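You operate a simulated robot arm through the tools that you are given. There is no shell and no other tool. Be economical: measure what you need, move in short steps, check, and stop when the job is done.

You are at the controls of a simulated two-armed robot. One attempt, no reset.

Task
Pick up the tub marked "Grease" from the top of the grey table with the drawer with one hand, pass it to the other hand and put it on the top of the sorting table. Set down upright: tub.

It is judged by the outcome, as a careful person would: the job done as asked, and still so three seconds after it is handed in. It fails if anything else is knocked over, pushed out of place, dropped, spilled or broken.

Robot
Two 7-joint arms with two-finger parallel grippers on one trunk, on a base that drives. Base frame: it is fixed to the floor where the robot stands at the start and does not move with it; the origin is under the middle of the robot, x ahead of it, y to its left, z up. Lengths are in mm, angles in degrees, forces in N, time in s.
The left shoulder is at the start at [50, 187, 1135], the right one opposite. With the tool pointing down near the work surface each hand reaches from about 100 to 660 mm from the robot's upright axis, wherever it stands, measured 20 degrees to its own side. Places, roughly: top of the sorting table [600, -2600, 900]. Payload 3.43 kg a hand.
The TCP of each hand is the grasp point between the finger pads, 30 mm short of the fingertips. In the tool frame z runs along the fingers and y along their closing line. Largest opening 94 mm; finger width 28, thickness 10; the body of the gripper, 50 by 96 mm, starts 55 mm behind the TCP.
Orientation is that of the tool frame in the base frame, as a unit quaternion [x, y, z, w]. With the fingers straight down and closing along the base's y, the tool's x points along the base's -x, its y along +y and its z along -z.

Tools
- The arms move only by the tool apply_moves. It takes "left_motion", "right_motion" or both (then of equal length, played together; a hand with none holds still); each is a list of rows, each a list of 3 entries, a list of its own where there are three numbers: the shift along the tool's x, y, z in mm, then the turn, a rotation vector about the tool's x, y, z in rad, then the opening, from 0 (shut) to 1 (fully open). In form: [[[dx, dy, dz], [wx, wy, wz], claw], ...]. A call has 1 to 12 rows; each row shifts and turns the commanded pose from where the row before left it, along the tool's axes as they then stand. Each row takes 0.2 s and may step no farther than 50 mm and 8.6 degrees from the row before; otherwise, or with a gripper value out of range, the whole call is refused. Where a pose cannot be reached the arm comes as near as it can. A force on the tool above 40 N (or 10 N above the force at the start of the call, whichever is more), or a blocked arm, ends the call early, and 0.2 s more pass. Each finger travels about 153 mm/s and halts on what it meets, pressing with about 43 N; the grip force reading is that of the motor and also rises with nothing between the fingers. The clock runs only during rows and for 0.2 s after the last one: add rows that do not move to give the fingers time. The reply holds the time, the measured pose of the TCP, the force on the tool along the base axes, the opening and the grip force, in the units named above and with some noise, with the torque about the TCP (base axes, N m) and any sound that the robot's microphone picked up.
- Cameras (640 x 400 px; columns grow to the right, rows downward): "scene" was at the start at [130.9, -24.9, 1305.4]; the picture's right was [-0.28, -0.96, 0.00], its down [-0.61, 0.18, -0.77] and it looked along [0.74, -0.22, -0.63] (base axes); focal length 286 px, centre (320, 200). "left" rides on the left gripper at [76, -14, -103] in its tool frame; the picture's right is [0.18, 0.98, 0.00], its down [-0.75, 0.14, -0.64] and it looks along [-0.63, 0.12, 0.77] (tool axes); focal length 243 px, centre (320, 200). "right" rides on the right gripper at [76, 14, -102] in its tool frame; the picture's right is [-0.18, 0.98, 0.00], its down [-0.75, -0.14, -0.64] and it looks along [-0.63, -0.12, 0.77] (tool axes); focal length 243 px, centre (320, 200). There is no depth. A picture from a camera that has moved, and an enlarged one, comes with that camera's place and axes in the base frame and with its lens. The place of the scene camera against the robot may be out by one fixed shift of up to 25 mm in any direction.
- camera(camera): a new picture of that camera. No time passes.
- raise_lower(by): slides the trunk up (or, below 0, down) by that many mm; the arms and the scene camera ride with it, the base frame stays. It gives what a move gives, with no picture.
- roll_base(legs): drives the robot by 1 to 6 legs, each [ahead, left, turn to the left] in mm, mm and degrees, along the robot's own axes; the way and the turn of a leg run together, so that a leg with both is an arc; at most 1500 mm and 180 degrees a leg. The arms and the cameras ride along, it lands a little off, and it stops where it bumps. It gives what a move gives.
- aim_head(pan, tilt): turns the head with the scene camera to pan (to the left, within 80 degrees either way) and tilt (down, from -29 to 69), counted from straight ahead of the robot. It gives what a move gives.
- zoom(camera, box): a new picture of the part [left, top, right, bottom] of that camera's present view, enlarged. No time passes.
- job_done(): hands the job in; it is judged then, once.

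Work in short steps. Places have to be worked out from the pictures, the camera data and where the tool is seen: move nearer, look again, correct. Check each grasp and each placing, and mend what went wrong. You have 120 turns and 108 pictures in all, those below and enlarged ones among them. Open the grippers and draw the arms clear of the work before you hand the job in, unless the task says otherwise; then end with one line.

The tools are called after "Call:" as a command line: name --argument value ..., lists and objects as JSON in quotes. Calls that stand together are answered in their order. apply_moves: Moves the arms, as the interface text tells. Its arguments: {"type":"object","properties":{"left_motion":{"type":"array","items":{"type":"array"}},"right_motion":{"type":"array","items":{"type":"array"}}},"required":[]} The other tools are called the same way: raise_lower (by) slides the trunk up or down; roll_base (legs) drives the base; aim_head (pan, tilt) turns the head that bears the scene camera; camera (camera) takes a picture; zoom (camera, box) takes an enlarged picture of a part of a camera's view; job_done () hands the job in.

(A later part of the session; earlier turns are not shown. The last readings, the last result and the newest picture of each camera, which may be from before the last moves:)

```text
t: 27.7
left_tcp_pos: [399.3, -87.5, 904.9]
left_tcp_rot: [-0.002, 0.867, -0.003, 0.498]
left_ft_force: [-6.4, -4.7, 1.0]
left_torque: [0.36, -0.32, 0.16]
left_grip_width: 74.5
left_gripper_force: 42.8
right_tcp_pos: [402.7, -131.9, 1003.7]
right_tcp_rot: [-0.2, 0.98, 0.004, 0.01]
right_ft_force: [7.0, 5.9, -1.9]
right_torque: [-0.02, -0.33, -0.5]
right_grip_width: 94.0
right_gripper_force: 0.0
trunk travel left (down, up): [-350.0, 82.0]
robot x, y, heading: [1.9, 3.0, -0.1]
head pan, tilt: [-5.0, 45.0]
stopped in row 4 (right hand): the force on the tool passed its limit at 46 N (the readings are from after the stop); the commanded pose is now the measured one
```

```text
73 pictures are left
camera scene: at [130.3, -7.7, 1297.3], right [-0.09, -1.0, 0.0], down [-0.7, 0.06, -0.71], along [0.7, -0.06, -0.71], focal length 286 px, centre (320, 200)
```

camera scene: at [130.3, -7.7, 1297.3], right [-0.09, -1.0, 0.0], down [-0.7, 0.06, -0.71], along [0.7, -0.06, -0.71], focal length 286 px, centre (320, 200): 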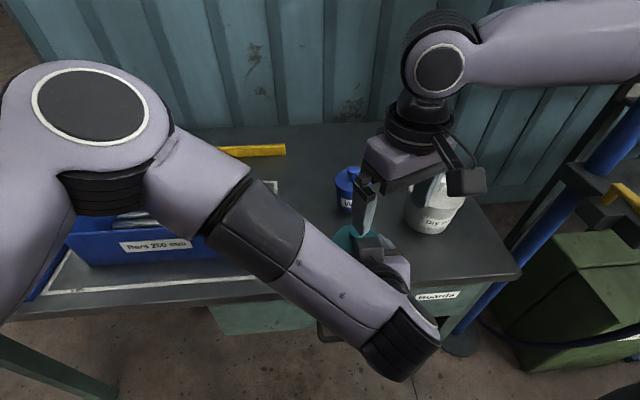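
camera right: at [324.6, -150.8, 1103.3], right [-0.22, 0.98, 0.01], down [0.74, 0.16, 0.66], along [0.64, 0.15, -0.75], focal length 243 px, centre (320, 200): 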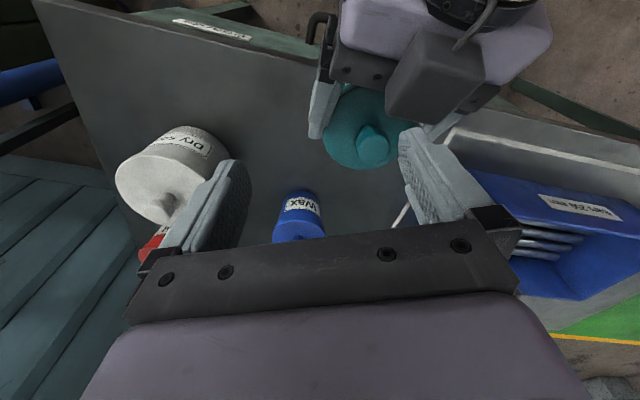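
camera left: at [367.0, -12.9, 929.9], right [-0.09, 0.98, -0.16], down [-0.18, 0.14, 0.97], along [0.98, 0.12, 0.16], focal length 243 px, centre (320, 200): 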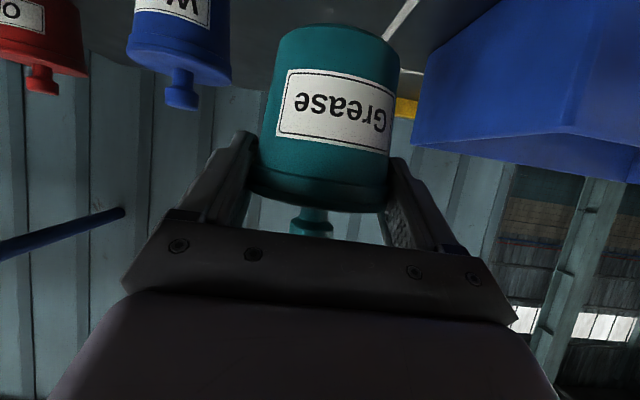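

The right finger touched the box on top of the left gripper during the yaw. I lift the right hand straight up, then yaw back and shift away; the left hand was not at its limit, so the tub can come further right instead.

Call:
apply_moves --right_motion '[[[0, -5, -10], [0, 0, 0], 1], [[0, 0, -35], [0, 0, 0], 1], [[0, -30, -10], [0, 0, 0], 1], [[0, -30, 0], [0, 0, 0.1496], 1], [[0, 0, 0], [0, 0, 0.1496], 1], [[0, 0, 0], [0, 0, 0.1047], 1], [[0, 0, 0], [0, 0, 0], 1]]'

Call:
camera --camera "left"

Call:
camera --camera "right"

```text
t: 29.3
left_tcp_pos: [398.3, -88.5, 904.8]
left_tcp_rot: [-0.003, 0.867, -0.002, 0.498]
left_ft_force: [0.3, -0.5, -2.6]
left_torque: [0.01, 0.04, 0.01]
left_grip_width: 74.8
left_gripper_force: 42.8
right_tcp_pos: [426.9, -192.9, 1057.5]
right_tcp_rot: [0.0, 1.0, 0.005, 0.008]
right_ft_force: [-0.4, 0.0, 0.1]
right_torque: [-0.02, -0.01, -0.01]
right_grip_width: 94.1
right_gripper_force: 0.2
trunk travel left (down, up): [-350.0, 82.0]
robot x, y, heading: [-2.9, 0.3, -0.2]
head pan, tilt: [-5.0, 45.0]
```

```text
72 pictures are left
camera left: at [272.9, -102.9, 891.3], right [-0.1, 0.98, -0.16], down [-0.18, 0.15, 0.97], along [0.98, 0.12, 0.16], focal length 243 px, centre (320, 200)
```

left: 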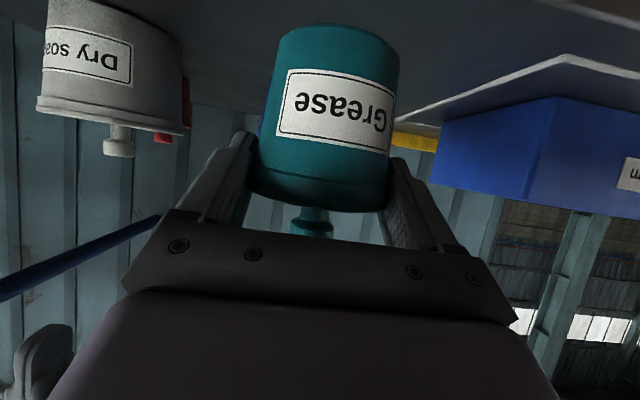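

```text
71 pictures are left
camera right: at [348.0, -180.4, 1158.8], right [0.18, 0.98, 0.01], down [0.74, -0.15, 0.65], along [0.64, -0.11, -0.76], focal length 243 px, centre (320, 200)
```

right: 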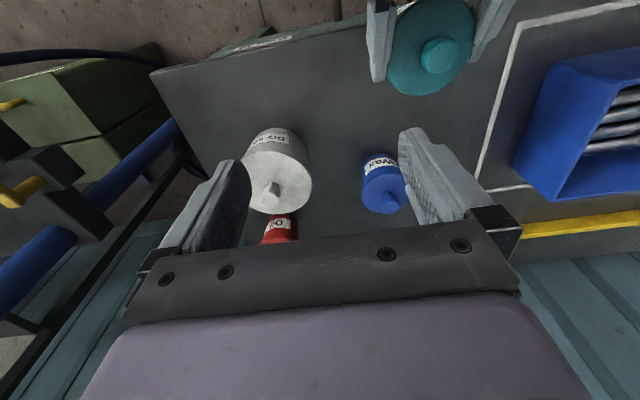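

The grip is unchanged. I shift the tub 60 mm further right with the left hand, slowly.

Call:
apply_moves --left_motion '[[[0, -12, 0], [0, 0, 0], 0.2], [[0, -12, 0], [0, 0, 0], 0.2], [[0, -12, 0], [0, 0, 0], 0.2], [[0, -12, 0], [0, 0, 0], 0.2], [[0, -12, 0], [0, 0, 0], 0.2], [[0, 0, 0], [0, 0, 0], 0.2]]'

Call:
camera --camera "right"

Call:
camera --camera "scene"

```text
t: 30.9
left_tcp_pos: [421.6, -128.4, 907.1]
left_tcp_rot: [-0.025, 0.864, 0.013, 0.502]
left_ft_force: [-0.1, 0.3, -3.1]
left_torque: [0.0, 0.03, -0.05]
left_grip_width: 74.4
left_gripper_force: 42.4
right_tcp_pos: [427.0, -192.6, 1056.5]
right_tcp_rot: [-0.001, 1.0, 0.005, 0.006]
right_ft_force: [-0.4, -0.4, 0.0]
right_torque: [0.01, -0.01, -0.01]
right_grip_width: 93.9
right_gripper_force: 0.1
trunk travel left (down, up): [-350.0, 82.0]
robot x, y, heading: [-2.8, -0.8, 0.1]
head pan, tilt: [-5.0, 45.0]
stopped in row 6 (left hand): the arm was blocked; the commanded pose is now the measured one
```

```text
70 pictures are left
camera right: at [348.0, -180.4, 1158.6], right [0.18, 0.98, 0.01], down [0.74, -0.15, 0.65], along [0.64, -0.11, -0.76], focal length 243 px, centre (320, 200)
```

right: 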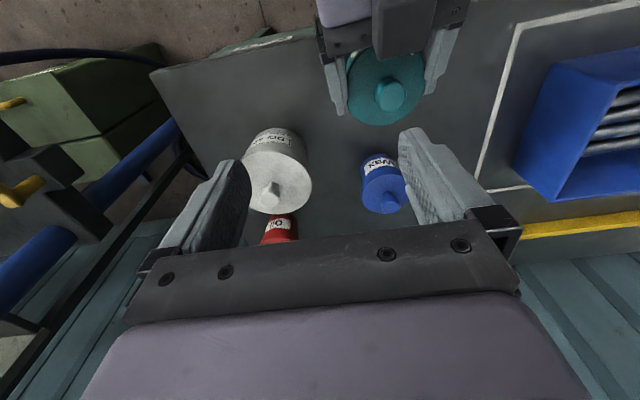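

```text
69 pictures are left
camera scene: at [130.3, -7.7, 1297.2], right [-0.09, -1.0, 0.0], down [-0.7, 0.06, -0.71], along [0.7, -0.06, -0.71], focal length 286 px, centre (320, 200)
```

scene: 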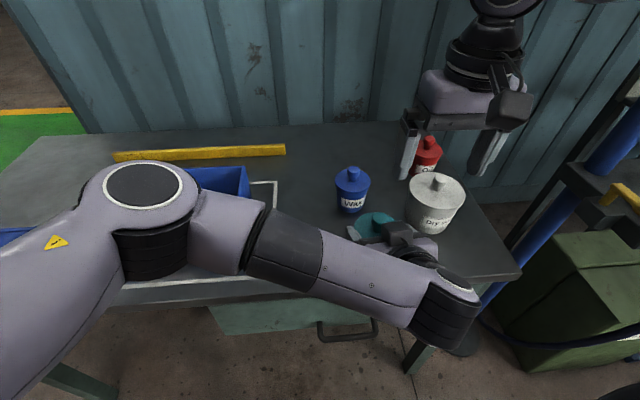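

The left forearm is awkward pointing straight ahead while crossing over. I turn the left hand about the tub's vertical axis (to come more from the left), which should free the arm and clear space for the right hand.

Call:
apply_moves --left_motion '[[[0, 0, 0], [0.1256, 0, 0.0725], 0.2], [[0, 0, 0], [0.1256, 0, 0.0725], 0.2], [[0, 0, 0], [0.1256, 0, 0.0725], 0.2], [[0, 0, 0], [0.1256, 0, 0.0725], 0.2], [[0, 0, 0], [0.1256, 0, 0.0725], 0.2], [[0, 0, 0], [0, 0, 0], 0.2]]'

Call:
camera --camera "right"

Call:
camera --camera "scene"

```text
t: 32.3
left_tcp_pos: [418.5, -131.1, 907.9]
left_tcp_rot: [0.288, 0.815, -0.166, 0.475]
left_ft_force: [0.4, 0.4, -3.1]
left_torque: [0.0, -0.01, -0.01]
left_grip_width: 74.7
left_gripper_force: 42.9
right_tcp_pos: [426.9, -191.3, 1057.7]
right_tcp_rot: [-0.001, 1.0, 0.005, 0.008]
right_ft_force: [0.3, 0.0, -0.6]
right_torque: [0.01, -0.03, 0.0]
right_grip_width: 93.9
right_gripper_force: 0.0
trunk travel left (down, up): [-350.0, 82.0]
robot x, y, heading: [-2.3, -2.6, 0.3]
head pan, tilt: [-5.0, 45.0]
```

```text
68 pictures are left
camera right: at [348.0, -180.4, 1158.6], right [0.18, 0.98, 0.01], down [0.74, -0.15, 0.65], along [0.64, -0.11, -0.76], focal length 243 px, centre (320, 200)
```

right: 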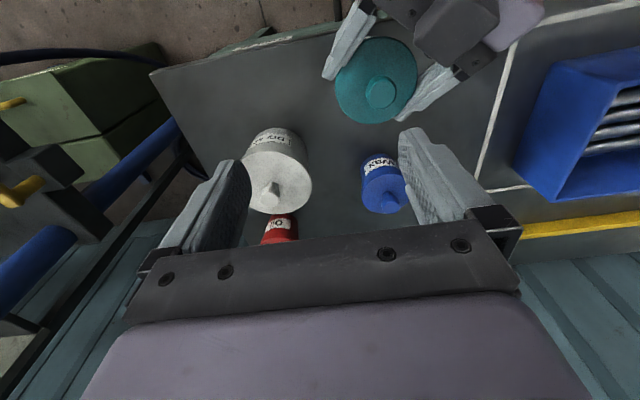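

```text
67 pictures are left
camera scene: at [130.3, -7.8, 1297.2], right [-0.09, -1.0, 0.0], down [-0.7, 0.06, -0.71], along [0.7, -0.06, -0.71], focal length 286 px, centre (320, 200)
```

scene: 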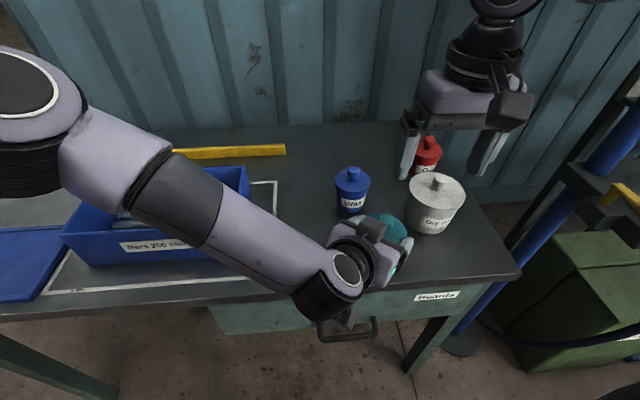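

Much better posture. I move the tub another ≈50 mm right and 20 mm back so it lies under the right hand's reachable region.

Call:
apply_moves --left_motion '[[[-2.3, -12.7, 3.9], [0, 0, 0], 0.2], [[-2.3, -12.7, 3.9], [0, 0, 0], 0.2], [[-2.3, -12.7, 3.9], [0, 0, 0], 0.2], [[-2.3, -12.7, 3.9], [0, 0, 0], 0.2], [[0, 0, 0], [0, 0, 0], 0.2]]'

Call:
camera --camera "right"

Call:
zoom --camera "scene" --box '[280, 60, 560, 360]'

```text
t: 33.5
left_tcp_pos: [402.1, -181.8, 907.6]
left_tcp_rot: [0.287, 0.815, -0.166, 0.475]
left_ft_force: [-0.1, -0.5, -2.4]
left_torque: [-0.01, 0.05, 0.02]
left_grip_width: 74.4
left_gripper_force: 42.1
right_tcp_pos: [426.8, -192.5, 1058.3]
right_tcp_rot: [-0.001, 1.0, 0.006, 0.008]
right_ft_force: [0.4, -0.2, 0.3]
right_torque: [-0.01, 0.02, 0.01]
right_grip_width: 93.9
right_gripper_force: 0.1
trunk travel left (down, up): [-350.0, 82.0]
robot x, y, heading: [0.6, -2.6, 0.1]
head pan, tilt: [-5.0, 45.0]
```

```text
66 pictures are left
camera right: at [348.0, -180.4, 1158.6], right [0.18, 0.98, 0.01], down [0.74, -0.15, 0.65], along [0.64, -0.11, -0.76], focal length 243 px, centre (320, 200)
```

right: 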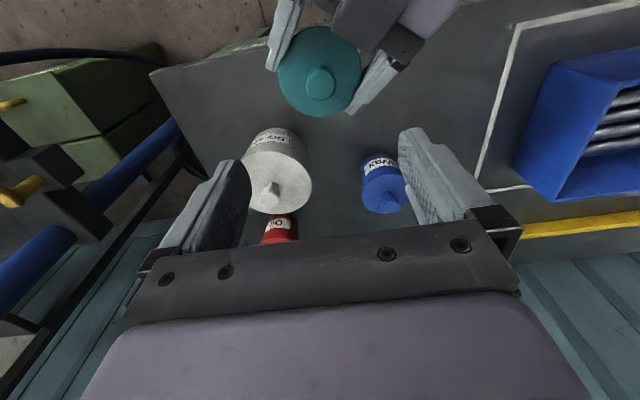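

```text
1.33 times, centred on (420, 210) of scene
camera zoom: at [130.2, -7.8, 1297.3], right [-0.09, -1.0, 0.0], down [-0.7, 0.06, -0.71], along [0.7, -0.06, -0.71], focal length 381 px, centre (187, 187)
```

zoom: 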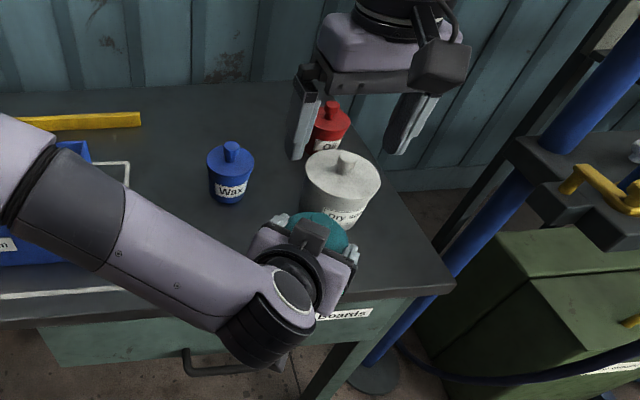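

Knob is now at about [405, -188, top 943]. I centre the right hand above it, yaw it 40° so it clears the box on the left gripper, and narrow the opening.

Call:
apply_moves --right_motion '[[[22, 4.5, 0], [0, 0, 0], 0.8], [[0, 0, 0], [0, 0, 0.14], 0.6], [[0, 0, 0], [0, 0, 0.14], 0.55], [[0, 0, 0], [0, 0, 0.14], 0.55], [[0, 0, 0], [0, 0, 0.14], 0.55], [[0, 0, 0], [0, 0, 0.14], 0.55], [[0, 0, 20], [0, 0, 0], 0.55], [[0, 0, 0], [0, 0, 0], 0.55]]'

Call:
camera --camera "right"

Call:
camera --camera "scene"

```text
t: 35.3
left_tcp_pos: [401.3, -181.6, 908.2]
left_tcp_rot: [0.287, 0.816, -0.164, 0.475]
left_ft_force: [0.2, 0.9, -3.7]
left_torque: [0.0, 0.02, 0.0]
left_grip_width: 74.6
left_gripper_force: 42.6
right_tcp_pos: [404.1, -187.2, 1038.0]
right_tcp_rot: [0.344, 0.939, 0.007, 0.005]
right_ft_force: [0.1, 0.2, 0.6]
right_torque: [-0.03, -0.01, -0.01]
right_grip_width: 51.6
right_gripper_force: 0.0
trunk travel left (down, up): [-350.0, 82.0]
robot x, y, heading: [1.5, 0.3, 0.2]
head pan, tilt: [-5.0, 45.0]
```

```text
64 pictures are left
camera right: at [353.1, -129.6, 1139.2], right [0.77, 0.63, 0.02], down [0.48, -0.6, 0.64], along [0.42, -0.49, -0.77], focal length 243 px, centre (320, 200)
```

right: 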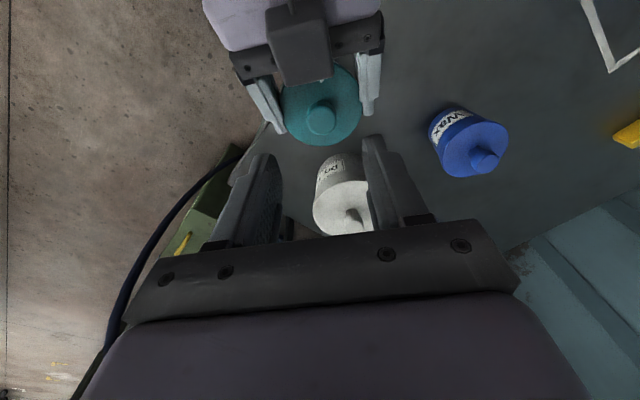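

```text
63 pictures are left
camera scene: at [130.1, -7.9, 1297.3], right [-0.09, -1.0, 0.0], down [-0.7, 0.06, -0.71], along [0.7, -0.06, -0.71], focal length 286 px, centre (320, 200)
```

scene: 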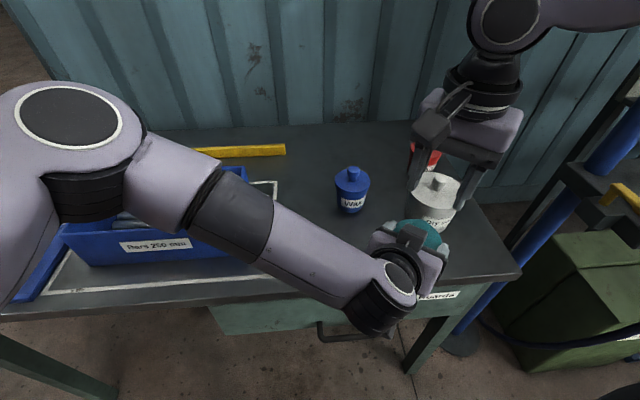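

Aligned above the knob. I lower 55 mm and check clearance to the left gripper.

Call:
apply_moves --right_motion '[[[0, 0, 20], [0, 0, 0], 0.55], [[0, 0, 20], [0, 0, 0], 0.55], [[0, 0, 15], [0, 0, 0], 0.55], [[0, 0, 0], [0, 0, 0], 0.55]]'

Call:
camera --camera "right"

Call:
zoom --camera "scene" --box '[340, 100, 540, 330]'

```text
t: 36.3
left_tcp_pos: [401.6, -181.3, 908.5]
left_tcp_rot: [0.286, 0.815, -0.165, 0.475]
left_ft_force: [0.5, 0.0, -3.0]
left_torque: [0.0, 0.06, 0.01]
left_grip_width: 74.7
left_gripper_force: 42.8
right_tcp_pos: [406.1, -187.7, 980.6]
right_tcp_rot: [0.342, 0.94, 0.008, 0.005]
right_ft_force: [-0.6, -0.3, 0.3]
right_torque: [-0.01, -0.04, 0.03]
right_grip_width: 51.4
right_gripper_force: 0.0
trunk travel left (down, up): [-350.0, 82.0]
robot x, y, heading: [0.8, 1.3, -0.1]
head pan, tilt: [-5.0, 45.0]
```

```text
62 pictures are left
camera right: at [353.6, -129.2, 1083.9], right [0.77, 0.63, 0.02], down [0.48, -0.6, 0.64], along [0.42, -0.49, -0.77], focal length 243 px, centre (320, 200)
```

right: 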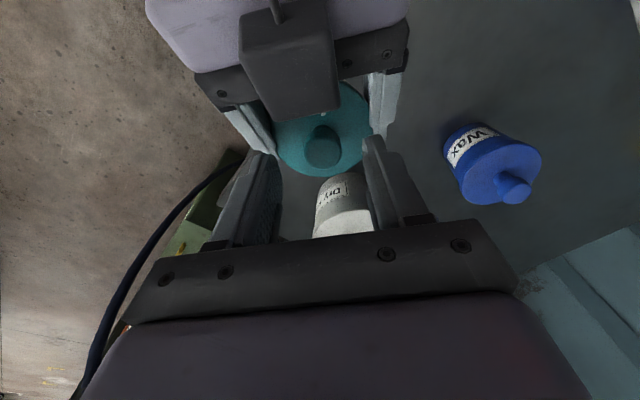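

```text
1.74 times, centred on (440, 215) of scene
camera zoom: at [130.2, -7.9, 1297.3], right [-0.09, -1.0, 0.0], down [-0.7, 0.06, -0.71], along [0.7, -0.06, -0.71], focal length 497 px, centre (111, 174)
```

zoom: 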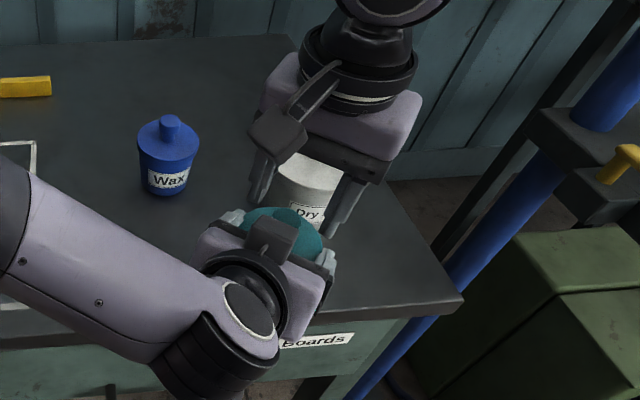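

The left gripper's box lies close under the right hand's camera at final depth, so I yaw the right hand back ≈26° to offset them sideways before going lower.

Call:
apply_moves --right_motion '[[[0, 0, 0], [0, 0, -0.1496], 0.55], [[0, 0, 0], [0, 0, -0.1496], 0.55], [[0, 0, 0], [0, 0, -0.1496], 0.55], [[0, 0, 0], [0, 0, 0], 0.55]]'

Call:
camera --camera "right"

Call:
zoom --camera "scene" --box '[340, 100, 540, 330]'

```text
t: 37.3
left_tcp_pos: [401.4, -181.0, 907.9]
left_tcp_rot: [0.287, 0.815, -0.165, 0.475]
left_ft_force: [1.2, -0.4, -3.1]
left_torque: [0.03, 0.01, -0.01]
left_grip_width: 74.4
left_gripper_force: 42.7
right_tcp_pos: [406.4, -188.0, 981.1]
right_tcp_rot: [0.124, 0.992, 0.006, 0.007]
right_ft_force: [-0.3, 0.2, -0.1]
right_torque: [-0.03, 0.02, 0.0]
right_grip_width: 51.9
right_gripper_force: 0.1
trunk travel left (down, up): [-350.0, 82.0]
robot x, y, heading: [5.2, -0.9, 0.2]
head pan, tilt: [-5.0, 45.0]
```

```text
60 pictures are left
camera right: at [332.9, -156.8, 1083.5], right [0.42, 0.91, 0.02], down [0.69, -0.33, 0.65], along [0.59, -0.26, -0.76], focal length 243 px, centre (320, 200)
```

right: 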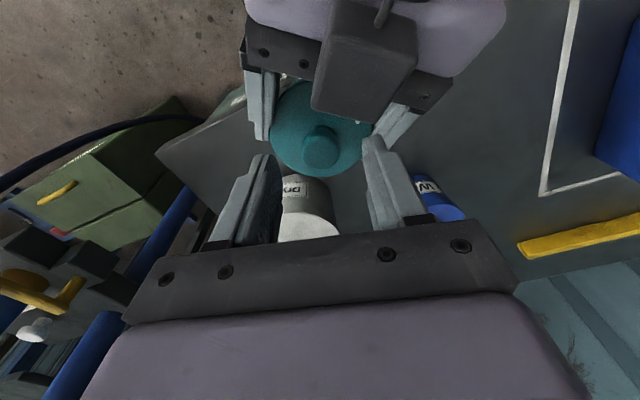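

```text
1.74 times, centred on (440, 215) of scene
camera zoom: at [130.2, -7.9, 1297.3], right [-0.09, -1.0, 0.0], down [-0.7, 0.06, -0.71], along [0.7, -0.06, -0.71], focal length 497 px, centre (111, 174)
```

zoom: 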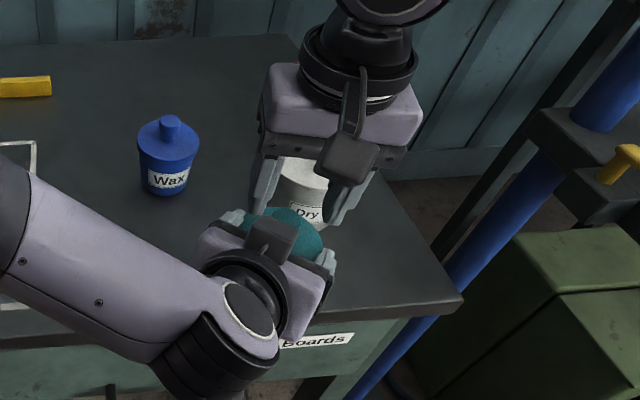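

Now the box is offset to the side of the right camera. I shift 3.5 mm back and lower 34 mm in small steps around the knob.

Call:
apply_moves --right_motion '[[[3.5, 1, 0], [0, 0, 0], 0.55], [[0, 0, 10], [0, 0, 0], 0.55], [[0, 0, 10], [0, 0, 0], 0.55], [[0, 0, 8], [0, 0, 0], 0.55], [[0, 0, 6], [0, 0, 0], 0.55], [[0, 0, 0], [0, 0, 0], 0.55]]'

Call:
camera --camera "right"

Call:
camera --camera "left"

```text
t: 38.7
left_tcp_pos: [402.3, -179.4, 905.1]
left_tcp_rot: [0.286, 0.817, -0.163, 0.473]
left_ft_force: [0.8, 5.2, -16.1]
left_torque: [0.09, 0.01, -0.05]
left_grip_width: 74.5
left_gripper_force: 42.6
right_tcp_pos: [403.3, -184.9, 948.9]
right_tcp_rot: [0.125, 0.992, 0.006, 0.009]
right_ft_force: [-1.3, -4.9, 13.4]
right_torque: [-0.23, 0.08, 0.1]
right_grip_width: 50.1
right_gripper_force: 0.1
trunk travel left (down, up): [-350.0, 82.0]
robot x, y, heading: [3.8, -0.4, 0.0]
head pan, tilt: [-5.0, 45.0]
```

```text
58 pictures are left
camera right: at [330.2, -154.4, 1050.2], right [0.42, 0.91, 0.02], down [0.68, -0.33, 0.65], along [0.6, -0.26, -0.76], focal length 243 px, centre (320, 200)
```

right: 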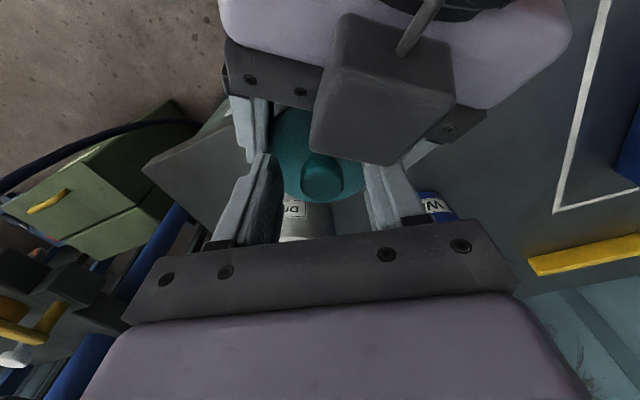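

```text
57 pictures are left
camera left: at [295.0, -112.3, 890.8], right [0.54, 0.83, -0.16], down [-0.06, 0.22, 0.97], along [0.84, -0.52, 0.17], focal length 243 px, centre (320, 200)
```

left: 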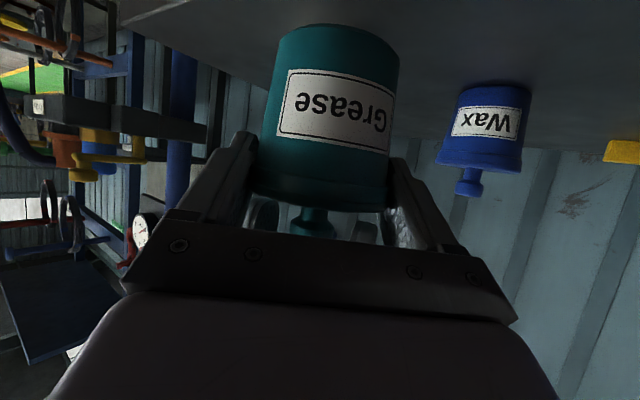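

A light contact (13 N): the right fingers, opened wide, are touching the tops of the left fingers. I back up 6 mm, narrow the opening to ≈38 mm, and go down again.

Call:
apply_moves --right_motion '[[[0, 0, -6], [0, 0, 0], 0.55], [[0, 0, 0], [0, 0, 0], 0.4], [[0, 0, 0], [0, 0, 0], 0.4], [[0, 0, 3], [0, 0, 0], 0.4], [[0, 0, 3], [0, 0, 0], 0.4], [[0, 0, 0], [0, 0, 0], 0.4]]'

Call:
camera --camera "right"

```text
t: 40.1
left_tcp_pos: [401.8, -181.1, 908.5]
left_tcp_rot: [0.287, 0.816, -0.165, 0.475]
left_ft_force: [0.9, -0.4, -3.3]
left_torque: [0.01, 0.06, 0.01]
left_grip_width: 74.4
left_gripper_force: 42.9
right_tcp_pos: [403.4, -185.3, 949.5]
right_tcp_rot: [0.125, 0.992, 0.007, 0.007]
right_ft_force: [0.1, -0.1, -0.9]
right_torque: [0.0, 0.0, 0.01]
right_grip_width: 37.4
right_gripper_force: 0.1
trunk travel left (down, up): [-350.0, 82.0]
robot x, y, heading: [-0.3, -1.2, 0.2]
head pan, tilt: [-5.0, 45.0]
```

```text
56 pictures are left
camera right: at [330.4, -154.7, 1049.6], right [0.42, 0.91, 0.02], down [0.69, -0.33, 0.65], along [0.59, -0.26, -0.76], focal length 243 px, centre (320, 200)
```

right: 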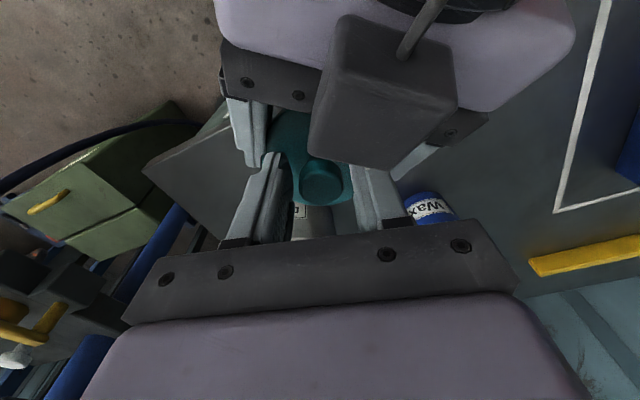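

No contact now and the knob sits between the fingers. I lower 4 mm more and close gently on the knob.

Call:
apply_moves --right_motion '[[[0, 0, 4], [0, 0, 0], 0.4], [[0, 0, 0], [0, 0, 0], 0.33], [[0, 0, 0], [0, 0, 0], 0.27], [[0, 0, 0], [0, 0, 0], 0.2], [[0, 0, 0], [0, 0, 0], 0.1], [[0, 0, 0], [0, 0, 0], 0.0], [[0, 0, 0], [0, 0, 0], 0.0]]'

Call:
camera --camera "right"

```text
t: 41.7
left_tcp_pos: [403.0, -181.6, 907.9]
left_tcp_rot: [0.287, 0.815, -0.165, 0.475]
left_ft_force: [0.3, 5.9, -1.7]
left_torque: [-0.13, 0.03, 0.09]
left_grip_width: 74.5
left_gripper_force: 42.6
right_tcp_pos: [403.8, -185.8, 943.9]
right_tcp_rot: [0.124, 0.992, 0.006, 0.007]
right_ft_force: [0.6, -5.8, -0.2]
right_torque: [-0.01, -0.03, -0.13]
right_grip_width: 27.2
right_gripper_force: 42.7
trunk travel left (down, up): [-350.0, 82.0]
robot x, y, heading: [2.8, -0.6, -0.0]
head pan, tilt: [-5.0, 45.0]
```

```text
55 pictures are left
camera right: at [330.6, -154.7, 1045.7], right [0.42, 0.91, 0.02], down [0.69, -0.33, 0.65], along [0.59, -0.26, -0.76], focal length 243 px, centre (320, 200)
```

right: 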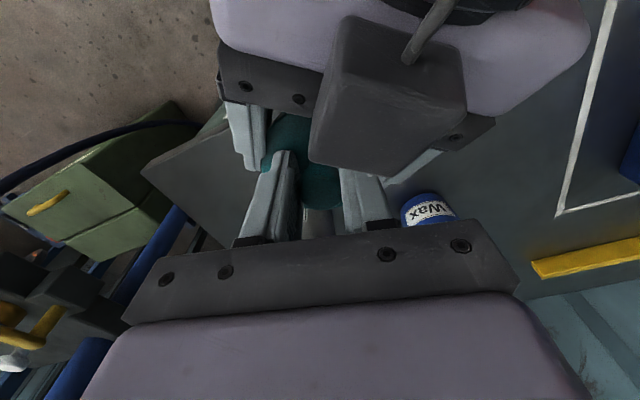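

Knob gripped at 27 mm with full force. Pull test: I raise the right hand a few mm against the left's hold to see if the knob grip carries load.

Call:
apply_moves --right_motion '[[[0, 0, -1.5], [0, 0, 0], 0.0], [[0, 0, -1.5], [0, 0, 0], 0.0], [[0, 0, 0], [0, 0, 0], 0.0]]'

```text
t: 42.5
left_tcp_pos: [400.9, -183.1, 908.7]
left_tcp_rot: [0.286, 0.814, -0.166, 0.477]
left_ft_force: [-8.0, 10.2, 18.5]
left_torque: [-0.32, 0.19, 0.06]
left_grip_width: 74.3
left_gripper_force: 43.0
right_tcp_pos: [403.6, -185.9, 945.8]
right_tcp_rot: [0.124, 0.992, 0.006, 0.006]
right_ft_force: [7.2, -9.2, -22.8]
right_torque: [-0.1, -0.5, -0.09]
right_grip_width: 27.0
right_gripper_force: 43.0
trunk travel left (down, up): [-350.0, 82.0]
robot x, y, heading: [-0.6, 1.0, -0.0]
head pan, tilt: [-5.0, 45.0]
```

The knob grip holds over 20 N, so it is rigid and firm. I relax the tension slightly, then open the left hand in small steps.

Call:
apply_moves --right_motion '[[[0, 0, 2], [0, 0, 0], 0.0], [[0, 0, 0], [0, 0, 0], 0.0], [[0, 0, 0], [0, 0, 0], 0.0], [[0, 0, 0], [0, 0, 0], 0.0], [[0, 0, 0], [0, 0, 0], 0.0], [[0, 0, 0], [0, 0, 0], 0.0]]' --left_motion '[[[0, 0, 0], [0, 0, 0], 0.2], [[0, 0, 0], [0, 0, 0], 0.82], [[0, 0, 0], [0, 0, 0], 0.88], [[0, 0, 0], [0, 0, 0], 0.94], [[0, 0, 0], [0, 0, 0], 1], [[0, 0, 0], [0, 0, 0], 1]]'

Call:
camera --camera "left"

Call:
camera --camera "right"

```text
t: 43.9
left_tcp_pos: [401.9, -179.6, 907.2]
left_tcp_rot: [0.287, 0.815, -0.165, 0.475]
left_ft_force: [-0.6, 0.0, 0.2]
left_torque: [0.01, -0.01, -0.02]
left_grip_width: 94.4
left_gripper_force: 0.0
right_tcp_pos: [403.5, -185.3, 944.9]
right_tcp_rot: [0.125, 0.992, 0.006, 0.007]
right_ft_force: [-0.1, 0.6, -2.6]
right_torque: [0.02, 0.01, 0.0]
right_grip_width: 27.0
right_gripper_force: 42.8
trunk travel left (down, up): [-350.0, 82.0]
robot x, y, heading: [2.2, -0.4, 0.2]
head pan, tilt: [-5.0, 45.0]
```

```text
54 pictures are left
camera left: at [295.3, -113.4, 892.2], right [0.54, 0.82, -0.16], down [-0.06, 0.22, 0.97], along [0.84, -0.52, 0.17], focal length 243 px, centre (320, 200)
```

left: 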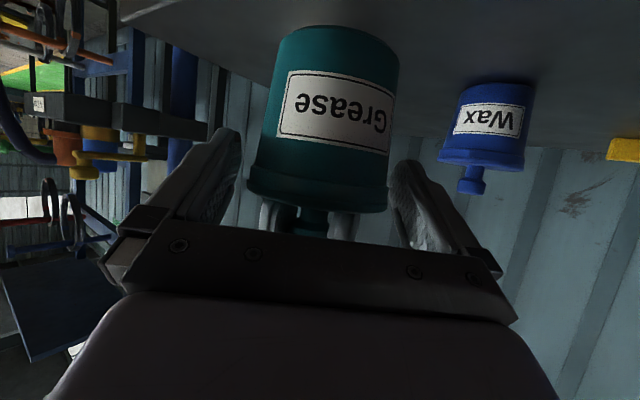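

```text
53 pictures are left
camera right: at [330.5, -154.7, 1046.8], right [0.42, 0.91, 0.02], down [0.69, -0.33, 0.65], along [0.59, -0.26, -0.76], focal length 243 px, centre (320, 200)
```

right: 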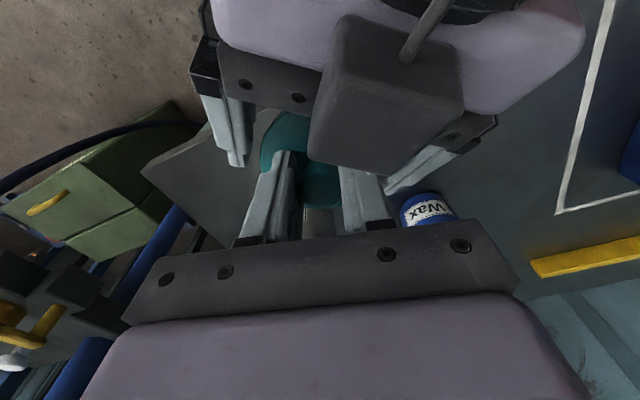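

The right hand holds the tub alone. I draw the left hand back horizontally and slightly down, keeping clear of the right camera.

Call:
apply_moves --left_motion '[[[13.5, 0, -15.3], [0, 0, 0], 1], [[13.5, 0, -15.3], [0, 0, 0], 1], [[13.5, 0, -15.3], [0, 0, 0], 1], [[13.5, 0, -15.3], [0, 0, 0], 1], [[10, 0, -17.3], [0, 0, 0], 1], [[15, 0, -26], [0, 0, 0], 1], [[0, 0, 0], [0, 0, 0], 1]]'

Call:
camera --camera "right"

Call:
camera --camera "scene"

```text
t: 45.5
left_tcp_pos: [308.5, -100.9, 893.4]
left_tcp_rot: [0.28, 0.814, -0.162, 0.482]
left_ft_force: [0.3, 0.4, -1.0]
left_torque: [0.03, 0.0, 0.01]
left_grip_width: 93.8
left_gripper_force: 0.0
right_tcp_pos: [404.3, -185.9, 946.0]
right_tcp_rot: [0.124, 0.992, 0.005, 0.006]
right_ft_force: [-0.2, -0.3, -3.2]
right_torque: [0.0, 0.03, 0.01]
right_grip_width: 26.8
right_gripper_force: 43.2
trunk travel left (down, up): [-350.0, 82.0]
robot x, y, heading: [1.7, -2.0, 0.1]
head pan, tilt: [-5.0, 45.0]
```

```text
52 pictures are left
camera right: at [330.6, -154.8, 1046.8], right [0.42, 0.91, 0.02], down [0.69, -0.33, 0.65], along [0.59, -0.26, -0.76], focal length 243 px, centre (320, 200)
```

right: 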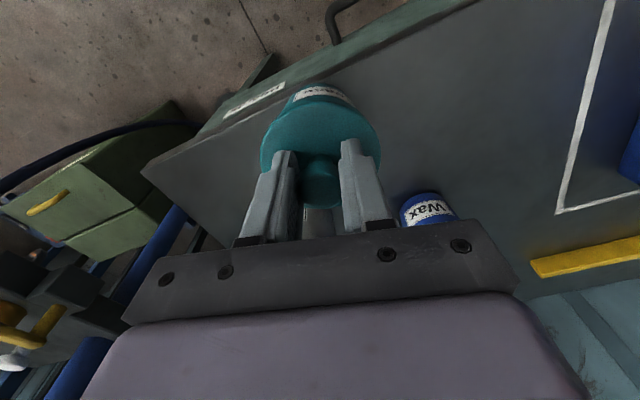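

```text
51 pictures are left
camera scene: at [130.2, -7.9, 1297.3], right [-0.09, -1.0, 0.0], down [-0.7, 0.06, -0.71], along [0.7, -0.06, -0.71], focal length 286 px, centre (320, 200)
```

scene: 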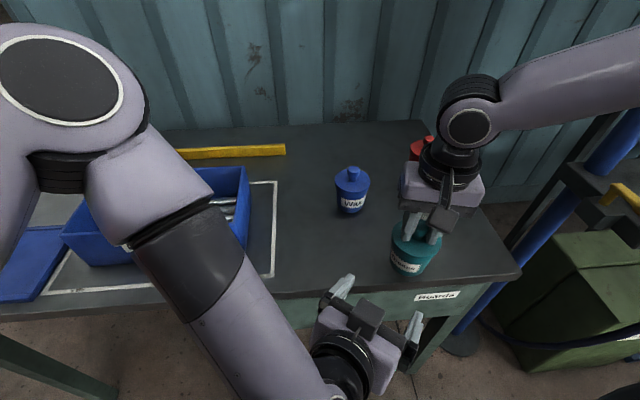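

Handover done; the tub hangs upright from the right hand. I raise the right hand 80 mm, then the trunk, before backing away.

Call:
apply_moves --right_motion '[[[0, 0, -10], [0, 0, 0], 0.0], [[0, 0, -20], [0, 0, 0], 0.0], [[0, 0, -20], [0, 0, 0], 0.0], [[0, 0, -20], [0, 0, 0], 0.0], [[0, 0, -10], [0, 0, 0], 0.0], [[0, 0, 0], [0, 0, 0], 0.0]]'

Call:
raise_lower --by 80

Call:
roll_base --legs '[[-250, 0, 0]]'

Call:
camera --camera "scene"

Call:
camera --camera "right"

```text
t: 46.9
left_tcp_pos: [308.3, -99.6, 894.1]
left_tcp_rot: [0.28, 0.815, -0.162, 0.481]
left_ft_force: [-0.4, -0.4, 0.2]
left_torque: [0.0, -0.01, -0.03]
left_grip_width: 94.0
left_gripper_force: 0.0
right_tcp_pos: [401.8, -185.4, 1025.0]
right_tcp_rot: [0.124, 0.992, 0.006, 0.008]
right_ft_force: [-0.5, -0.1, -4.1]
right_torque: [0.05, 0.03, -0.04]
right_grip_width: 26.8
right_gripper_force: 42.7
trunk travel left (down, up): [-350.0, 82.0]
robot x, y, heading: [0.1, -2.1, 0.1]
head pan, tilt: [-5.0, 45.0]
```

```text
t: 48.1
left_tcp_pos: [307.9, -100.3, 971.8]
left_tcp_rot: [0.281, 0.815, -0.162, 0.481]
left_ft_force: [0.7, 0.4, 0.3]
left_torque: [-0.02, 0.01, 0.01]
left_grip_width: 93.8
left_gripper_force: 0.1
right_tcp_pos: [402.8, -186.2, 1104.0]
right_tcp_rot: [0.125, 0.992, 0.006, 0.007]
right_ft_force: [-0.3, 0.1, -2.8]
right_torque: [-0.01, 0.03, 0.02]
right_grip_width: 26.9
right_gripper_force: 43.0
trunk travel left (down, up): [-430.0, 2.0]
robot x, y, heading: [2.8, 0.3, 0.2]
head pan, tilt: [-5.0, 45.0]
```

```text
t: 49.9
left_tcp_pos: [57.4, -100.6, 972.0]
left_tcp_rot: [0.28, 0.815, -0.162, 0.482]
left_ft_force: [-0.3, -0.5, 1.0]
left_torque: [0.0, 0.02, 0.02]
left_grip_width: 94.0
left_gripper_force: 0.1
right_tcp_pos: [150.2, -186.3, 1103.6]
right_tcp_rot: [0.122, 0.992, 0.006, 0.007]
right_ft_force: [-0.7, -0.2, -3.7]
right_torque: [0.02, 0.04, 0.02]
right_grip_width: 26.6
right_gripper_force: 43.0
trunk travel left (down, up): [-430.0, 2.0]
robot x, y, heading: [-252.5, -0.4, 0.3]
head pan, tilt: [-5.0, 45.0]
```

```text
50 pictures are left
camera scene: at [-121.4, -7.9, 1377.4], right [-0.08, -1.0, 0.0], down [-0.7, 0.06, -0.71], along [0.7, -0.06, -0.71], focal length 286 px, centre (320, 200)
```

scene: 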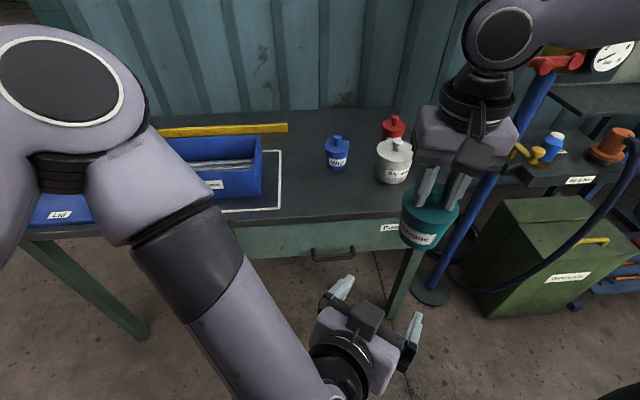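

```text
49 pictures are left
camera right: at [78.0, -154.7, 1206.6], right [0.42, 0.91, 0.02], down [0.69, -0.33, 0.65], along [0.59, -0.26, -0.76], focal length 243 px, centre (320, 200)
```

right: 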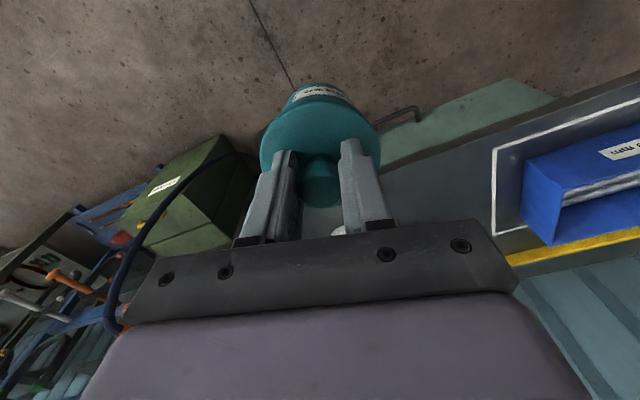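

The tub is secure and clear of the table. I look right to see the way to the sorting table.

Call:
aim_head --pan -60 --tilt 20

Call:
camera --camera "scene"

```text
t: 51.1
left_tcp_pos: [57.4, -99.8, 972.6]
left_tcp_rot: [0.279, 0.815, -0.161, 0.481]
left_ft_force: [-0.9, -0.8, 0.2]
left_torque: [0.04, -0.02, -0.01]
left_grip_width: 94.2
left_gripper_force: 0.1
right_tcp_pos: [152.4, -184.8, 1104.1]
right_tcp_rot: [0.122, 0.992, 0.007, 0.007]
right_ft_force: [-0.8, -0.5, -3.5]
right_torque: [-0.02, 0.04, 0.01]
right_grip_width: 27.0
right_gripper_force: 42.9
trunk travel left (down, up): [-430.0, 2.0]
robot x, y, heading: [-247.6, -0.4, 0.4]
head pan, tilt: [-60.0, 20.0]
```

```text
48 pictures are left
camera scene: at [-154.9, -81.5, 1415.9], right [-0.86, -0.5, 0.0], down [-0.17, 0.3, -0.94], along [0.47, -0.81, -0.34], focal length 286 px, centre (320, 200)
```

scene: 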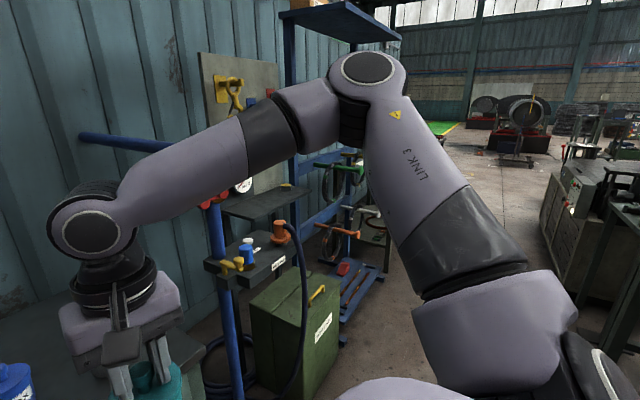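

The lane at x≈-250 is clear alongside the cart and shelf. I strafe right 1100 mm and look again.

Call:
roll_base --legs '[[0, -1100, 0]]'

Call:
aim_head --pan -35 --tilt 25

Call:
camera --camera "scene"

Call:
camera --camera "right"

```text
t: 61.1
left_tcp_pos: [61.6, -1204.7, 973.1]
left_tcp_rot: [0.278, 0.815, -0.16, 0.482]
left_ft_force: [0.7, -1.0, -0.5]
left_torque: [-0.01, 0.02, -0.01]
left_grip_width: 93.9
left_gripper_force: 0.0
right_tcp_pos: [154.2, -1290.5, 1105.0]
right_tcp_rot: [0.122, 0.992, 0.006, 0.007]
right_ft_force: [-0.1, 0.7, -3.1]
right_torque: [0.0, 0.02, 0.02]
right_grip_width: 26.1
right_gripper_force: 42.7
trunk travel left (down, up): [-430.0, 2.0]
robot x, y, heading: [-247.9, -1102.7, 0.4]
head pan, tilt: [-60.0, 20.0]
```

```text
t: 62.0
left_tcp_pos: [60.6, -1205.4, 972.4]
left_tcp_rot: [0.279, 0.815, -0.162, 0.482]
left_ft_force: [-0.2, -0.6, 0.3]
left_torque: [-0.03, -0.02, 0.01]
left_grip_width: 93.8
left_gripper_force: 0.0
right_tcp_pos: [156.0, -1290.6, 1104.4]
right_tcp_rot: [0.122, 0.992, 0.006, 0.007]
right_ft_force: [-1.0, -0.4, -3.2]
right_torque: [0.02, 0.04, 0.02]
right_grip_width: 26.4
right_gripper_force: 42.6
trunk travel left (down, up): [-430.0, 2.0]
robot x, y, heading: [-245.9, -1107.1, -0.1]
head pan, tilt: [-35.0, 25.0]
```

```text
47 pictures are left
camera scene: at [-122.7, -1158.8, 1407.9], right [-0.57, -0.82, 0.0], down [-0.35, 0.24, -0.91], along [0.74, -0.52, -0.42], focal length 286 px, centre (320, 200)
```

scene: 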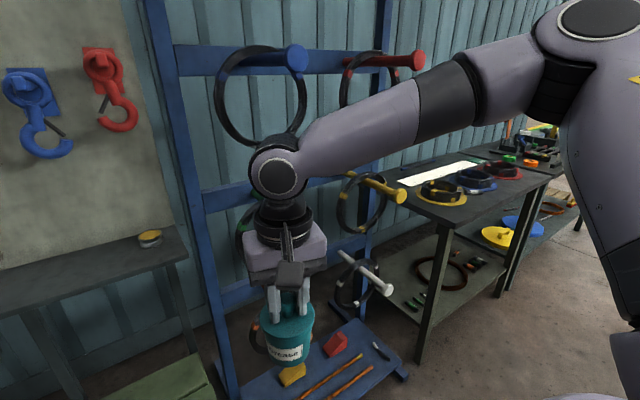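

```text
46 pictures are left
camera right: at [82.1, -1259.7, 1206.3], right [0.42, 0.91, 0.02], down [0.69, -0.33, 0.65], along [0.59, -0.26, -0.76], focal length 243 px, centre (320, 200)
```

right: 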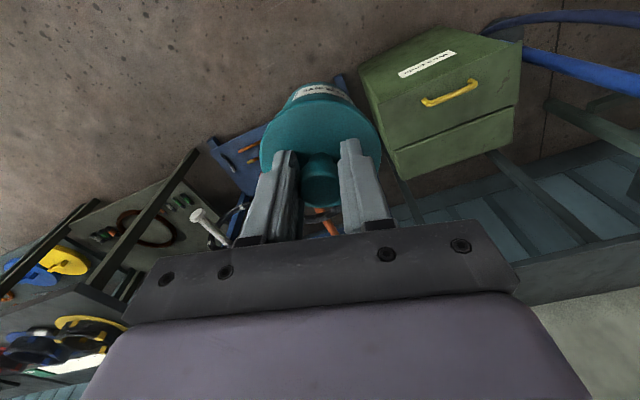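

The sorting table with rings on it is ahead to the right. I strafe 1100 mm more and look at its top.

Call:
roll_base --legs '[[0, -1100, 0]]'

Call:
aim_head --pan -12 --tilt 35

Call:
camera --camera "scene"

Call:
camera --camera "right"

```text
t: 72.0
left_tcp_pos: [64.0, -2313.0, 972.3]
left_tcp_rot: [0.278, 0.815, -0.161, 0.482]
left_ft_force: [-0.1, -0.5, 0.2]
left_torque: [-0.01, -0.03, 0.02]
left_grip_width: 94.0
left_gripper_force: 0.1
right_tcp_pos: [159.0, -2396.5, 1105.1]
right_tcp_rot: [0.121, 0.993, 0.006, 0.007]
right_ft_force: [0.9, 0.2, -3.7]
right_torque: [-0.05, -0.01, 0.01]
right_grip_width: 25.3
right_gripper_force: 42.8
trunk travel left (down, up): [-430.0, 2.0]
robot x, y, heading: [-244.1, -2212.6, 0.4]
head pan, tilt: [-35.0, 25.0]
```

```text
t: 72.9
left_tcp_pos: [64.6, -2313.3, 972.7]
left_tcp_rot: [0.279, 0.815, -0.161, 0.482]
left_ft_force: [0.0, 0.6, 0.3]
left_torque: [-0.03, 0.0, 0.01]
left_grip_width: 94.2
left_gripper_force: 0.0
right_tcp_pos: [159.1, -2397.2, 1103.9]
right_tcp_rot: [0.122, 0.992, 0.007, 0.005]
right_ft_force: [0.0, -0.3, -3.3]
right_torque: [0.02, 0.0, 0.0]
right_grip_width: 25.7
right_gripper_force: 43.0
trunk travel left (down, up): [-430.0, 2.0]
robot x, y, heading: [-246.3, -2214.9, 0.1]
head pan, tilt: [-12.0, 35.0]
```

```text
45 pictures are left
camera scene: at [-108.4, -2232.0, 1392.1], right [-0.21, -0.98, 0.0], down [-0.56, 0.12, -0.82], along [0.8, -0.17, -0.57], focal length 286 px, centre (320, 200)
```

scene: 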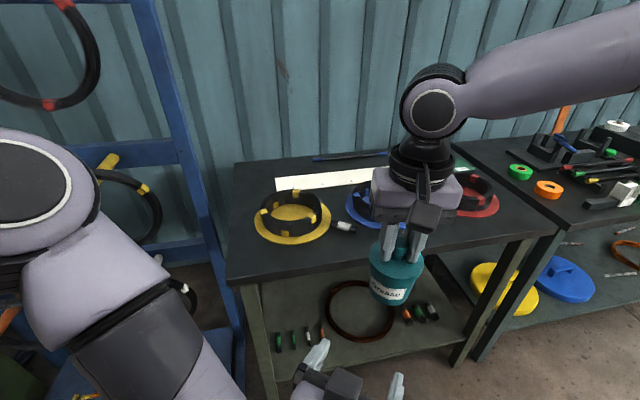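

```text
44 pictures are left
camera right: at [85.8, -2367.5, 1206.2], right [0.42, 0.91, 0.02], down [0.69, -0.33, 0.65], along [0.59, -0.26, -0.76], focal length 243 px, centre (320, 200)
```

right: 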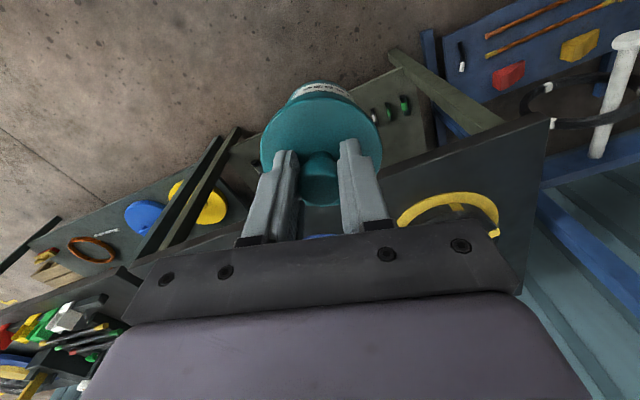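

The sorting table's front strip is free around [365, -2390], between and in front of the rings. The grip width has crept down slightly, so I proceed promptly: left hand aside, then drive forward 205 mm.

Call:
apply_moves --left_motion '[[[12.4, 28, -21.5], [0, 0, 0], 1], [[12.4, 28, -21.5], [0, 0, 0], 1], [[12.4, 28, -21.5], [0, 0, 0], 1], [[12.4, 28, -21.5], [0, 0, 0], 1]]'

Call:
roll_base --legs '[[205, 0, 0]]'

Call:
camera --camera "scene"

Call:
camera --camera "right"

```text
t: 74.1
left_tcp_pos: [81.2, -2219.1, 1021.2]
left_tcp_rot: [0.207, 0.815, -0.156, 0.518]
left_ft_force: [0.6, -0.2, -0.6]
left_torque: [-0.01, 0.03, -0.01]
left_grip_width: 94.0
left_gripper_force: 0.0
left hand out of reach, approached as far as the arm can: row 2, 3, 4
right_tcp_pos: [158.6, -2397.3, 1104.6]
right_tcp_rot: [0.123, 0.992, 0.005, 0.006]
right_ft_force: [0.8, 0.5, -3.1]
right_torque: [0.0, 0.01, 0.0]
right_grip_width: 25.4
right_gripper_force: 42.8
trunk travel left (down, up): [-430.0, 2.0]
robot x, y, heading: [-239.1, -2209.8, 0.2]
head pan, tilt: [-12.0, 35.0]
stopped in row 4 (left hand): the arm was blocked; the commanded pose is now the measured one
```

```text
t: 75.7
left_tcp_pos: [286.4, -2218.7, 1021.3]
left_tcp_rot: [0.207, 0.815, -0.156, 0.519]
left_ft_force: [-0.2, -0.6, -0.4]
left_torque: [0.01, -0.01, -0.01]
left_grip_width: 94.2
left_gripper_force: 0.0
right_tcp_pos: [365.4, -2398.6, 1104.7]
right_tcp_rot: [0.124, 0.992, 0.006, 0.006]
right_ft_force: [0.3, 0.1, -3.3]
right_torque: [-0.01, 0.02, 0.01]
right_grip_width: 25.2
right_gripper_force: 42.7
trunk travel left (down, up): [-430.0, 2.0]
robot x, y, heading: [-39.3, -2216.0, 0.4]
head pan, tilt: [-12.0, 35.0]
```

```text
43 pictures are left
camera scene: at [97.3, -2231.5, 1392.0], right [-0.21, -0.98, 0.0], down [-0.56, 0.12, -0.82], along [0.8, -0.17, -0.57], focal length 286 px, centre (320, 200)
```

scene: 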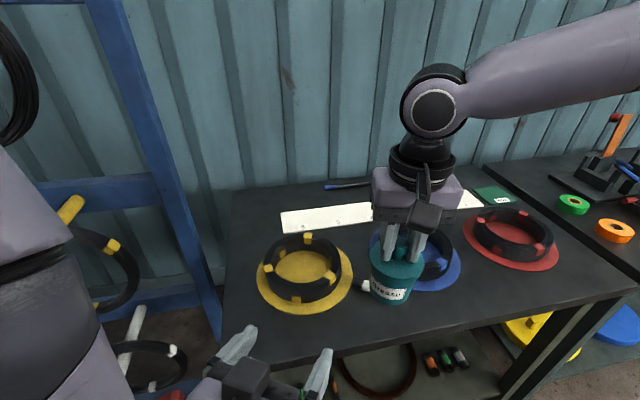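

```text
42 pictures are left
camera right: at [291.2, -2367.2, 1206.0], right [0.42, 0.91, 0.02], down [0.69, -0.33, 0.65], along [0.59, -0.26, -0.76], focal length 243 px, centre (320, 200)
```

right: 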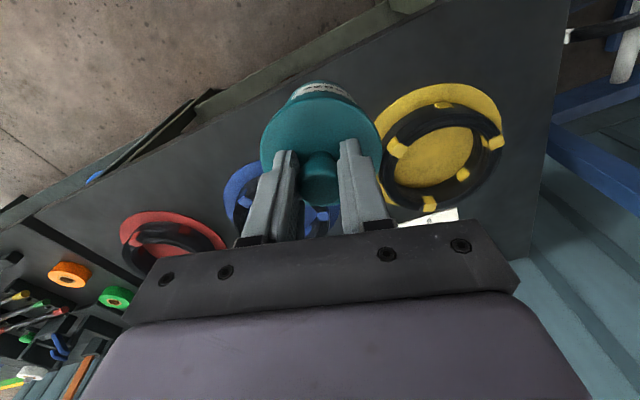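

The front edge must be measured well: I enlarge the right camera's view of the edge near the tub.

Call:
zoom --camera "right" --box '[160, 0, 480, 200]'

Call:
zoom --camera "scene" --box '[280, 220, 480, 370]'

```text
2.00 times, centred on (320, 100) of right
camera zoom: at [291.2, -2367.2, 1206.0], right [0.42, 0.91, 0.02], down [0.69, -0.33, 0.65], along [0.59, -0.26, -0.76], focal length 485 px, centre (320, 400)
```

zoom: 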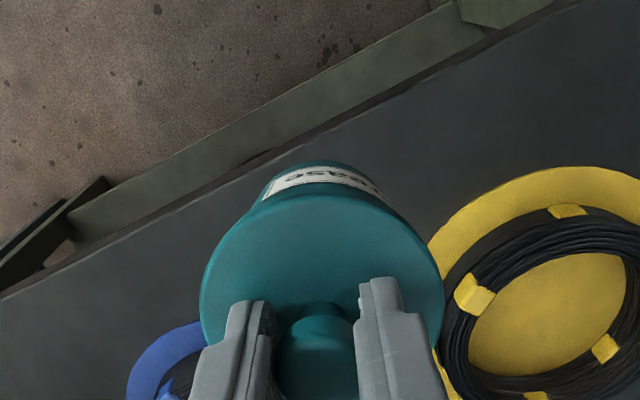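

```text
2.67 times, centred on (380, 295) of scene
camera zoom: at [97.3, -2231.5, 1392.0], right [-0.21, -0.98, 0.0], down [-0.56, 0.12, -0.82], along [0.8, -0.17, -0.57], focal length 762 px, centre (160, -53)
```

zoom: 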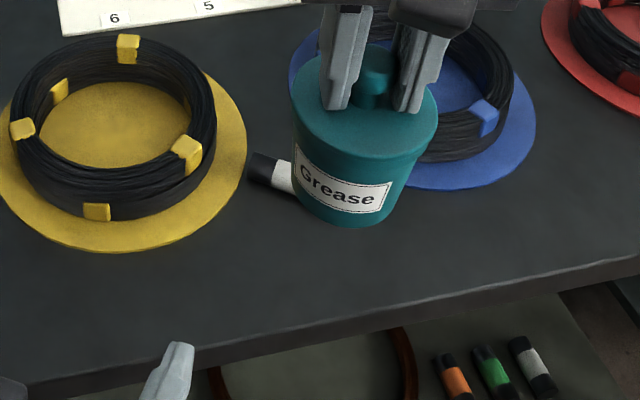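

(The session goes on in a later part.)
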